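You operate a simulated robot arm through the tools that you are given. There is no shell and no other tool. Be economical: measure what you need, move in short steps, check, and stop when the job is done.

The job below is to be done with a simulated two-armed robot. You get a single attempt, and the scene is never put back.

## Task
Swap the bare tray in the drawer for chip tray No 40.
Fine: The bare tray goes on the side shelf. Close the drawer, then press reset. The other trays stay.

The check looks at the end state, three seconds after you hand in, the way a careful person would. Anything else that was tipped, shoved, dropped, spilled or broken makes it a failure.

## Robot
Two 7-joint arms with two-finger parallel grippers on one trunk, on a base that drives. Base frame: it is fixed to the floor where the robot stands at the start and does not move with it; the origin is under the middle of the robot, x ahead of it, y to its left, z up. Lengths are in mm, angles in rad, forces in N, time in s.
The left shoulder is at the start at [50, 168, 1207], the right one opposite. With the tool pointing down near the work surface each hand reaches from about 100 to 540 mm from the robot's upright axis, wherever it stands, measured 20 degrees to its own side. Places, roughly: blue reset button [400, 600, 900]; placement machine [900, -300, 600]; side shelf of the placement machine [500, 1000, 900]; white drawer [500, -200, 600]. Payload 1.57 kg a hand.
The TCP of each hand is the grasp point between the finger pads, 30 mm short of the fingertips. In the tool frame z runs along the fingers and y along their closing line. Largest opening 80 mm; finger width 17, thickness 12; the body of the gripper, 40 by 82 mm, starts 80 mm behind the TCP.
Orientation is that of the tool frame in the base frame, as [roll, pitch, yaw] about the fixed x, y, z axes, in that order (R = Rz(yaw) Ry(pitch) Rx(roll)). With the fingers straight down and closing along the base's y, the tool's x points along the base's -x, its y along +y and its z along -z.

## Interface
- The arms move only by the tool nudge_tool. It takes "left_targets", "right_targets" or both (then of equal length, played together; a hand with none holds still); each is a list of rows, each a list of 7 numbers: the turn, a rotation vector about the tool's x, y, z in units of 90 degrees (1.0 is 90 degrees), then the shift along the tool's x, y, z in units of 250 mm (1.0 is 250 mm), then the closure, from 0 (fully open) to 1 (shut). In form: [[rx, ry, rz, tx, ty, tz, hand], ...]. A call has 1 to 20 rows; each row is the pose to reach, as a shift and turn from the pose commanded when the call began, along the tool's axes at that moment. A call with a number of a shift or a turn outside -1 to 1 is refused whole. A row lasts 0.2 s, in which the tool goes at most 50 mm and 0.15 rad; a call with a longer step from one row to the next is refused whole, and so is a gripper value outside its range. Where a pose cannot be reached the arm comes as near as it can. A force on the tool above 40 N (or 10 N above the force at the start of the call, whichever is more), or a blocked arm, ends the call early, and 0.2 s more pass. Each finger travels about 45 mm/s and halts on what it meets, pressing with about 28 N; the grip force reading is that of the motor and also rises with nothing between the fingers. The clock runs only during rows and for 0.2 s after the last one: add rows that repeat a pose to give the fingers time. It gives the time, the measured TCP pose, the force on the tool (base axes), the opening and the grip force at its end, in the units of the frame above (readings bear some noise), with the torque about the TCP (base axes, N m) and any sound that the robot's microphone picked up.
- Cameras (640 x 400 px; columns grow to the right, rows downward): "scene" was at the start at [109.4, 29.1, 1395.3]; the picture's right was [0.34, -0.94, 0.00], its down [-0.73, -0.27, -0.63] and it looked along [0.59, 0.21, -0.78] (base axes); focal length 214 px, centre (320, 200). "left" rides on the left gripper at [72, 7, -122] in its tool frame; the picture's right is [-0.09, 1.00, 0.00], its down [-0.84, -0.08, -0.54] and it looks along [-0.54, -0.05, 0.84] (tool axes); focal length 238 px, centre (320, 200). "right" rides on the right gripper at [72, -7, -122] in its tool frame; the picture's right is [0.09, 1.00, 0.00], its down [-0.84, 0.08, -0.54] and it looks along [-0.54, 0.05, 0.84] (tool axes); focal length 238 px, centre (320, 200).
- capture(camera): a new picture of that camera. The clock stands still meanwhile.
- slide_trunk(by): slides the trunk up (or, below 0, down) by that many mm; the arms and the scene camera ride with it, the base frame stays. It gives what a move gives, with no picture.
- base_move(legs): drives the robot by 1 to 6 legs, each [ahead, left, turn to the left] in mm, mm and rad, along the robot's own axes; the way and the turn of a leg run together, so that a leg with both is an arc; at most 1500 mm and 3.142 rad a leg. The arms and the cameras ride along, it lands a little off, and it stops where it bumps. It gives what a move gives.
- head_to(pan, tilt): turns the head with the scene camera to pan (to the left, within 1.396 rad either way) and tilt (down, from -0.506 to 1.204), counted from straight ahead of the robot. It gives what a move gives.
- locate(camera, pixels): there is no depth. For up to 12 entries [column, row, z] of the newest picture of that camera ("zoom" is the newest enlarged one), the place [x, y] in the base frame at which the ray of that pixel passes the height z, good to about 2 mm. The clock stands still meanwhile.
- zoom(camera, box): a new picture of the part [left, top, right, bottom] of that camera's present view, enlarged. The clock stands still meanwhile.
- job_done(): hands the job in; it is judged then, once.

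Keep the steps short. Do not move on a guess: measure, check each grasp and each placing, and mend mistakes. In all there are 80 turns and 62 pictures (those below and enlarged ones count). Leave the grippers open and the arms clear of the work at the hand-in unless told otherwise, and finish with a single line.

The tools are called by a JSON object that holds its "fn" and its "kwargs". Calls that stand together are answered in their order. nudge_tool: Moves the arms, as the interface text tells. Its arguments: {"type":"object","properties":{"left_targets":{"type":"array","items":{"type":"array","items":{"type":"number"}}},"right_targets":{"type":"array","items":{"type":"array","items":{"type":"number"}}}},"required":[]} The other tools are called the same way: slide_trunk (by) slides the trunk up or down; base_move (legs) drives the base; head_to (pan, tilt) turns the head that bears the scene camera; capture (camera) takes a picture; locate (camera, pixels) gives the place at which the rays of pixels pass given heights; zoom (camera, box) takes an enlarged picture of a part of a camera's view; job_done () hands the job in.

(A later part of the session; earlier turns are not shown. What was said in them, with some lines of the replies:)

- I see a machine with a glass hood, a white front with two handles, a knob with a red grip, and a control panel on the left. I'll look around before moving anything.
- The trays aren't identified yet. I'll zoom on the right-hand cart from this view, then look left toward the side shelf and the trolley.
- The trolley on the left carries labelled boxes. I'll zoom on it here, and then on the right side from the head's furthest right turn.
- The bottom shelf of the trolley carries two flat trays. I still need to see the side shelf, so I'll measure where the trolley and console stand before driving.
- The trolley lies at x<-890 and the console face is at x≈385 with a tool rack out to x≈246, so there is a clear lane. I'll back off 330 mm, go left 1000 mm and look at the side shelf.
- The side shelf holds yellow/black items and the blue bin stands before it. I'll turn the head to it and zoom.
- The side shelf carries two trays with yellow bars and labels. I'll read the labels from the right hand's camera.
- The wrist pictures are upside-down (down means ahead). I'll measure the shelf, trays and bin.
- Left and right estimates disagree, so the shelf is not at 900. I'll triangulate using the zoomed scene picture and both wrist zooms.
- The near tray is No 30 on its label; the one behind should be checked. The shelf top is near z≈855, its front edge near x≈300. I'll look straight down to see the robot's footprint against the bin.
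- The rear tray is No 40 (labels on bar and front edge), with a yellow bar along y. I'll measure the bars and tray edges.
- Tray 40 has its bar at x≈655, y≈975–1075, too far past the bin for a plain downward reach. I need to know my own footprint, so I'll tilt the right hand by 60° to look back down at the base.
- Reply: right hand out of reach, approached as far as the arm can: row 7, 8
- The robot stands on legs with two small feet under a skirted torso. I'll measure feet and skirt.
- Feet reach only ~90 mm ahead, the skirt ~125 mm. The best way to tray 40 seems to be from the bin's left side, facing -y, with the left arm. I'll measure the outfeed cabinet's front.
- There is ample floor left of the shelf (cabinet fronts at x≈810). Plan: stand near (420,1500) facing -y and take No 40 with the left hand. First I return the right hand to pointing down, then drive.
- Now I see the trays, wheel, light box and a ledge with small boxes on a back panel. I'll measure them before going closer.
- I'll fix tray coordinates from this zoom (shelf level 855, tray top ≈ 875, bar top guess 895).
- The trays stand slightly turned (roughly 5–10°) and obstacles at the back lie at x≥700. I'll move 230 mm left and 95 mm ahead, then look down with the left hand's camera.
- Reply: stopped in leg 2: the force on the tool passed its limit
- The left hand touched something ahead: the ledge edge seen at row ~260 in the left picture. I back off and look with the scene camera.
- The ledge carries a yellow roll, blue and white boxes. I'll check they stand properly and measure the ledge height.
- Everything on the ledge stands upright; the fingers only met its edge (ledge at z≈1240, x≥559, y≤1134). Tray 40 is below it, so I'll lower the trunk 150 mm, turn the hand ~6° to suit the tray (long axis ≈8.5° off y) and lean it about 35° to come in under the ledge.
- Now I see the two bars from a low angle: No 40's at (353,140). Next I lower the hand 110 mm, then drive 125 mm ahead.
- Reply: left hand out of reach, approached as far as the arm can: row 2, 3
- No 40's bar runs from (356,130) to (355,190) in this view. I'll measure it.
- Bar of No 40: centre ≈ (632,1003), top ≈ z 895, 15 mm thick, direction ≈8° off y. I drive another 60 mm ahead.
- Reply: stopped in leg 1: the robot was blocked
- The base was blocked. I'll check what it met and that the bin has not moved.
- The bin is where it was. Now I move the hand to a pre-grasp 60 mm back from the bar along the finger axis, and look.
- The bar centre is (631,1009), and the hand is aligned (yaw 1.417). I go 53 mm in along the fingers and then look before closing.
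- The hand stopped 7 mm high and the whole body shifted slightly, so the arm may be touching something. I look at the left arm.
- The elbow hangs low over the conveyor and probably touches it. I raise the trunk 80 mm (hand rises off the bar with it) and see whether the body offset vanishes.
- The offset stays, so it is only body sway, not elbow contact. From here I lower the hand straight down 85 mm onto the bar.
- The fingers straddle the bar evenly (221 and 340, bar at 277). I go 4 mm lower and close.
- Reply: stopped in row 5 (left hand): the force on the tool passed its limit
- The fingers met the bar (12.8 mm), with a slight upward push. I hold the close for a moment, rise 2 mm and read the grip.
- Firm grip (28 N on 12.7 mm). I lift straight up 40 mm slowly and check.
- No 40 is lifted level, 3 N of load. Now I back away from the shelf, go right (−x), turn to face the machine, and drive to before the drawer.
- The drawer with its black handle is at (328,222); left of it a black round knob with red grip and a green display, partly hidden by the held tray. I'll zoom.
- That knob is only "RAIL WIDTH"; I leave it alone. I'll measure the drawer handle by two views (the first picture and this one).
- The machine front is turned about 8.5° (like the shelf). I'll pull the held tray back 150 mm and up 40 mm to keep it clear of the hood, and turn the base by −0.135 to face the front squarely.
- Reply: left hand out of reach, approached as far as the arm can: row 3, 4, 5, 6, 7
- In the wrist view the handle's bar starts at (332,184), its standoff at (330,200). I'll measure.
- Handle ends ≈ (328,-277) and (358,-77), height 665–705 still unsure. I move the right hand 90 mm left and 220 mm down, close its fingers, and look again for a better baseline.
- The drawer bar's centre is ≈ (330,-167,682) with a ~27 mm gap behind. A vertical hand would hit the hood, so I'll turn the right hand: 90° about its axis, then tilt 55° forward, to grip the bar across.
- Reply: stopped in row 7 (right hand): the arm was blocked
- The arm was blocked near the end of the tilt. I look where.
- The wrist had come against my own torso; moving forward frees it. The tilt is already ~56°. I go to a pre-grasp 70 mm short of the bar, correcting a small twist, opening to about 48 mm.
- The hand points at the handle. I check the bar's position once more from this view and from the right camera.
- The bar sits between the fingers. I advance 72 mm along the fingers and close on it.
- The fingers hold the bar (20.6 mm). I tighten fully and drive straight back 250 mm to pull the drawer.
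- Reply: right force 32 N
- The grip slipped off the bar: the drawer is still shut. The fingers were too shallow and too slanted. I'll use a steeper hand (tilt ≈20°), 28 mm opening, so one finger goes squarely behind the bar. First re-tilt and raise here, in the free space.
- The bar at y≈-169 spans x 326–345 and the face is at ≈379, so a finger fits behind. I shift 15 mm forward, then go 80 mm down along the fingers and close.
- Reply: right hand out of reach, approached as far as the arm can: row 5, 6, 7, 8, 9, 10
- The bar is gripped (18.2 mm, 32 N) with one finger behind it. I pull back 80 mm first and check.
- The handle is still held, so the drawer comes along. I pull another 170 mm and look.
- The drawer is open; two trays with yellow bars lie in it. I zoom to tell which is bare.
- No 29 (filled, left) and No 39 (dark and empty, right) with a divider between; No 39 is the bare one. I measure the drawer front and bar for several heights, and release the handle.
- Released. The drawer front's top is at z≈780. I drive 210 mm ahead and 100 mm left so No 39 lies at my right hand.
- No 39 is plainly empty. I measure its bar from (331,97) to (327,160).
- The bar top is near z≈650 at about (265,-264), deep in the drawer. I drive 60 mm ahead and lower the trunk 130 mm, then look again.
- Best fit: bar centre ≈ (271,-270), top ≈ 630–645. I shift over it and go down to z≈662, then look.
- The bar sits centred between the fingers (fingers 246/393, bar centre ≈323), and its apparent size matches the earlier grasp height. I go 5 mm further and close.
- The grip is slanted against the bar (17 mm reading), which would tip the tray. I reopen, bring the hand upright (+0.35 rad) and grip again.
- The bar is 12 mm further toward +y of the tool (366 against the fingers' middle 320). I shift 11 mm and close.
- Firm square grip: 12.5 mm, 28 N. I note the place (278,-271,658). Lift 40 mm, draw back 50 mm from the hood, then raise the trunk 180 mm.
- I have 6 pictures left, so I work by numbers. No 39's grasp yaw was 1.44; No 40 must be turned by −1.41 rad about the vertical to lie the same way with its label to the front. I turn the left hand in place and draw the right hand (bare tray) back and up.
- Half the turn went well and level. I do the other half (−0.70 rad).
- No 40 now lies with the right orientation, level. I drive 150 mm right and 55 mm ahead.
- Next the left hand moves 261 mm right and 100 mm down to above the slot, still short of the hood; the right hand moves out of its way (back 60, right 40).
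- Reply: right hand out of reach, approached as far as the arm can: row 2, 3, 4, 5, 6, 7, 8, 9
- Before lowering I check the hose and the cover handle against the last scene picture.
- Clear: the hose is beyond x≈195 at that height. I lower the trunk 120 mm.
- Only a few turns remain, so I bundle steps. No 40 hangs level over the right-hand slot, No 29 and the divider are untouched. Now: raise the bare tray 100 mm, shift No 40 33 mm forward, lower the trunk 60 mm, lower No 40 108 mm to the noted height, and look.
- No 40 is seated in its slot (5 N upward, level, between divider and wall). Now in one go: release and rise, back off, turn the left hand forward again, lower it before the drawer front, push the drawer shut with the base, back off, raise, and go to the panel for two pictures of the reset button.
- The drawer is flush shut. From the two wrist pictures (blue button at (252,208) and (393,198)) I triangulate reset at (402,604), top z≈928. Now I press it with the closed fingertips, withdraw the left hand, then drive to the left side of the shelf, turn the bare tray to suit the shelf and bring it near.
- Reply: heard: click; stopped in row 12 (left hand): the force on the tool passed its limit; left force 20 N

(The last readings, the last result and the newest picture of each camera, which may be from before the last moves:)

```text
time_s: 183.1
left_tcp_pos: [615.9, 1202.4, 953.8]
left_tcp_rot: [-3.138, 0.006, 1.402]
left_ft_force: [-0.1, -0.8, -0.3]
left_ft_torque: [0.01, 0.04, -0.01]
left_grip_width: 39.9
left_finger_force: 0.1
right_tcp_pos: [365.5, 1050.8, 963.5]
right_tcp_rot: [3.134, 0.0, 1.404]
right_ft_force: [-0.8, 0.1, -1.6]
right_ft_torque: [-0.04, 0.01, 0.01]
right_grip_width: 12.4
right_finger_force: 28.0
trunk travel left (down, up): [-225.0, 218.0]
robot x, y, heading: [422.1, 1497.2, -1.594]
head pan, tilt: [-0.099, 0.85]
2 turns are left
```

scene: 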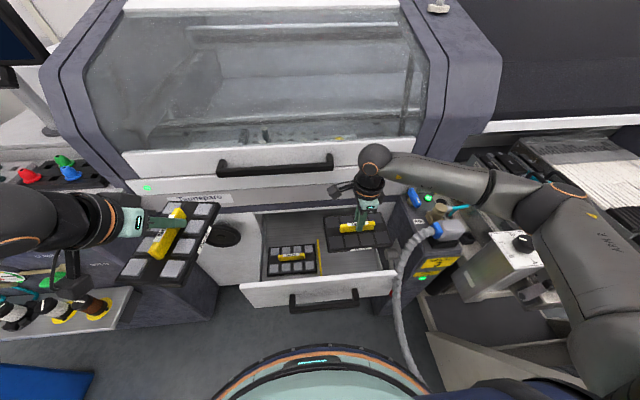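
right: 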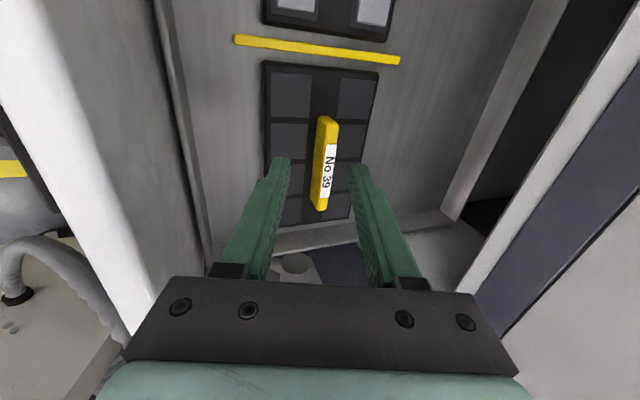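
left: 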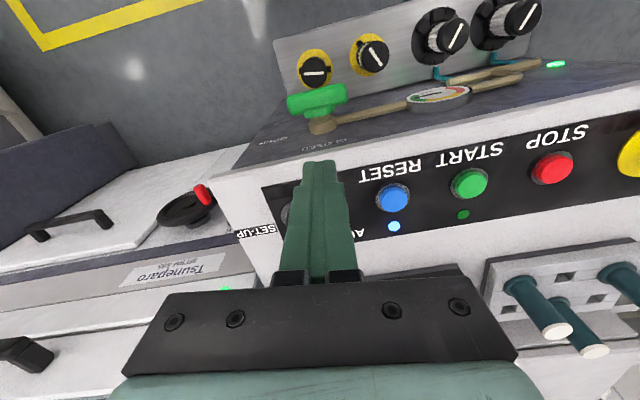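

Reset clicked (pressed with contact). The bare tray is at (365,1051,964) over the free front part of the shelf. I shift to (362,1060), lower it to z≈905, release, rise, back off with open grippers, and take the last picture.

{"fn": "nudge_tool", "kwargs": {"right_targets": [[0, 0, -0.01, 0.034, -0.02, 0, 1], [0, 0, -0.01, 0.034, -0.02, 0.08, 1], [0, 0, -0.01, 0.034, -0.02, 0.15, 1], [0, 0, -0.01, 0.034, -0.02, 0.19, 1], [0, 0, -0.01, 0.034, -0.02, 0.215, 1], [0, 0, -0.01, 0.034, -0.02, 0.23, 1], [0, 0, -0.01, 0.034, -0.02, 0.236, 1], [0, 0, -0.01, 0.034, -0.02, 0.236, 1]]}}

{"fn": "nudge_tool", "kwargs": {"right_targets": [[0, 0, 0, 0, 0, 0, 0.9], [0, 0, 0, 0, 0, 0, 0.7], [0, 0, 0, 0, 0, 0, 0.5], [0, 0, 0, 0, 0, 0, 0.5], [0, 0, 0, 0, 0, 0, 0.5], [0, 0, 0, 0, 0, -0.05, 0.5], [0, 0, 0, 0, 0, -0.14, 0.5], [0, 0, 0, 0, 0, -0.28, 0.5], [0, 0, 0, 0, 0, -0.42, 0.4], [0, 0, 0, 0, 0, -0.56, 0.2], [0, 0, 0, 0, 0, -0.56, 0]]}}

{"fn": "base_move", "kwargs": {"legs": [[-230, 0, 0]]}}

{"fn": "nudge_tool", "kwargs": {"left_targets": [[0, 0, 0, 0, 0, 0, 0.3], [0, 0, 0, 0, 0, 0, 0], [0, 0, 0, 0, 0, 0, 0], [0, 0, 0, 0, 0, 0, 0], [0, 0, 0, 0, 0, 0, 0]], "right_targets": [[0, 0, 0, 0, 0, 0, 0], [0, 0, 0, 0, 0, 0, 0], [0, 0, 0, 0, 0, 0, 0], [0, 0, 0, 0, 0, 0, 0], [0, 0, 0, 0, 0, 0, 0]]}}

{"fn": "head_to", "kwargs": {"pan": 0.1, "tilt": 0.75}}

{"fn": "capture", "kwargs": {"camera": "scene"}}

```text
time_s: 184.9
left_tcp_pos: [616.4, 1202.5, 953.5]
left_tcp_rot: [-3.137, 0.006, 1.401]
left_ft_force: [-0.4, 0.2, 0.1]
left_ft_torque: [0.03, 0.03, -0.02]
left_grip_width: 40.0
left_finger_force: 0.0
right_tcp_pos: [360.9, 1060.3, 906.5]
right_tcp_rot: [3.131, 0.004, 1.42]
right_ft_force: [-0.3, -2.1, 19.9]
right_ft_torque: [-0.06, 0.54, -0.01]
right_grip_width: 12.4
right_finger_force: 28.0
trunk travel left (down, up): [-225.0, 218.0]
robot x, y, heading: [425.1, 1493.7, -1.598]
head pan, tilt: [-0.099, 0.85]
```

```text
time_s: 187.3
left_tcp_pos: [615.7, 1202.9, 953.4]
left_tcp_rot: [-3.136, 0.003, 1.401]
left_ft_force: [0.5, 0.1, 1.0]
left_ft_torque: [0.0, -0.02, -0.01]
left_grip_width: 39.9
left_finger_force: 0.0
right_tcp_pos: [360.5, 1060.5, 1045.7]
right_tcp_rot: [3.134, 0.002, 1.419]
right_ft_force: [-0.1, -0.7, 0.2]
right_ft_torque: [-0.01, -0.05, 0.04]
right_grip_width: 79.8
right_finger_force: 0.0
trunk travel left (down, up): [-225.0, 218.0]
robot x, y, heading: [420.1, 1494.2, -1.596]
head pan, tilt: [-0.099, 0.85]
```

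```text
time_s: 189.0
left_tcp_pos: [620.4, 1429.2, 953.2]
left_tcp_rot: [-3.137, 0.005, 1.401]
left_ft_force: [-0.1, 0.2, -1.3]
left_ft_torque: [0.01, -0.02, -0.03]
left_grip_width: 39.9
left_finger_force: 0.1
right_tcp_pos: [365.1, 1286.3, 1045.8]
right_tcp_rot: [3.133, 0.002, 1.417]
right_ft_force: [-0.1, 0.4, -0.7]
right_ft_torque: [0.01, 0.02, -0.03]
right_grip_width: 79.9
right_finger_force: 0.0
trunk travel left (down, up): [-225.0, 218.0]
robot x, y, heading: [426.6, 1722.5, -1.597]
head pan, tilt: [-0.099, 0.85]
```

```text
time_s: 190.2
left_tcp_pos: [621.4, 1428.4, 953.4]
left_tcp_rot: [-3.137, 0.005, 1.399]
left_ft_force: [-0.1, -0.4, 1.0]
left_ft_torque: [-0.01, 0.01, -0.01]
left_grip_width: 80.1
left_finger_force: 0.1
right_tcp_pos: [366.2, 1287.1, 1045.6]
right_tcp_rot: [3.133, 0.003, 1.417]
right_ft_force: [0.4, 0.1, -0.6]
right_ft_torque: [0.01, 0.0, 0.01]
right_grip_width: 80.1
right_finger_force: 0.1
trunk travel left (down, up): [-225.0, 218.0]
robot x, y, heading: [427.8, 1721.6, -1.598]
head pan, tilt: [-0.099, 0.85]
```

```text
time_s: 190.9
left_tcp_pos: [621.9, 1428.3, 953.9]
left_tcp_rot: [-3.136, 0.006, 1.4]
left_ft_force: [1.0, 0.1, -0.5]
left_ft_torque: [0.01, -0.02, -0.02]
left_grip_width: 80.0
left_finger_force: 0.1
right_tcp_pos: [365.8, 1287.4, 1046.3]
right_tcp_rot: [3.132, 0.001, 1.418]
right_ft_force: [-0.8, -0.5, -0.4]
right_ft_torque: [0.01, -0.02, 0.0]
right_grip_width: 80.2
right_finger_force: 0.1
trunk travel left (down, up): [-225.0, 218.0]
robot x, y, heading: [426.2, 1723.5, -1.601]
head pan, tilt: [0.099, 0.75]
```

```text
0 pictures are left
1 turns are left
```

scene: 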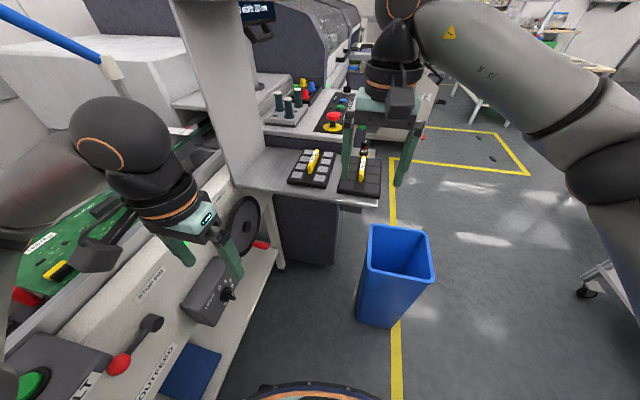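

The last picture shows the bare tray lying flat on the side shelf beside No 30, the bin in its place, and both hands open and clear. I hand the job in.

{"fn": "job_done", "kwargs": {}}

```text
The job is handed in.
```

Job handed in: No 40 is in the drawer in place of bare No 39, the drawer is closed, reset was pressed (click heard, alarm screen not re-read), and No 39 is on the side shelf by No 30.
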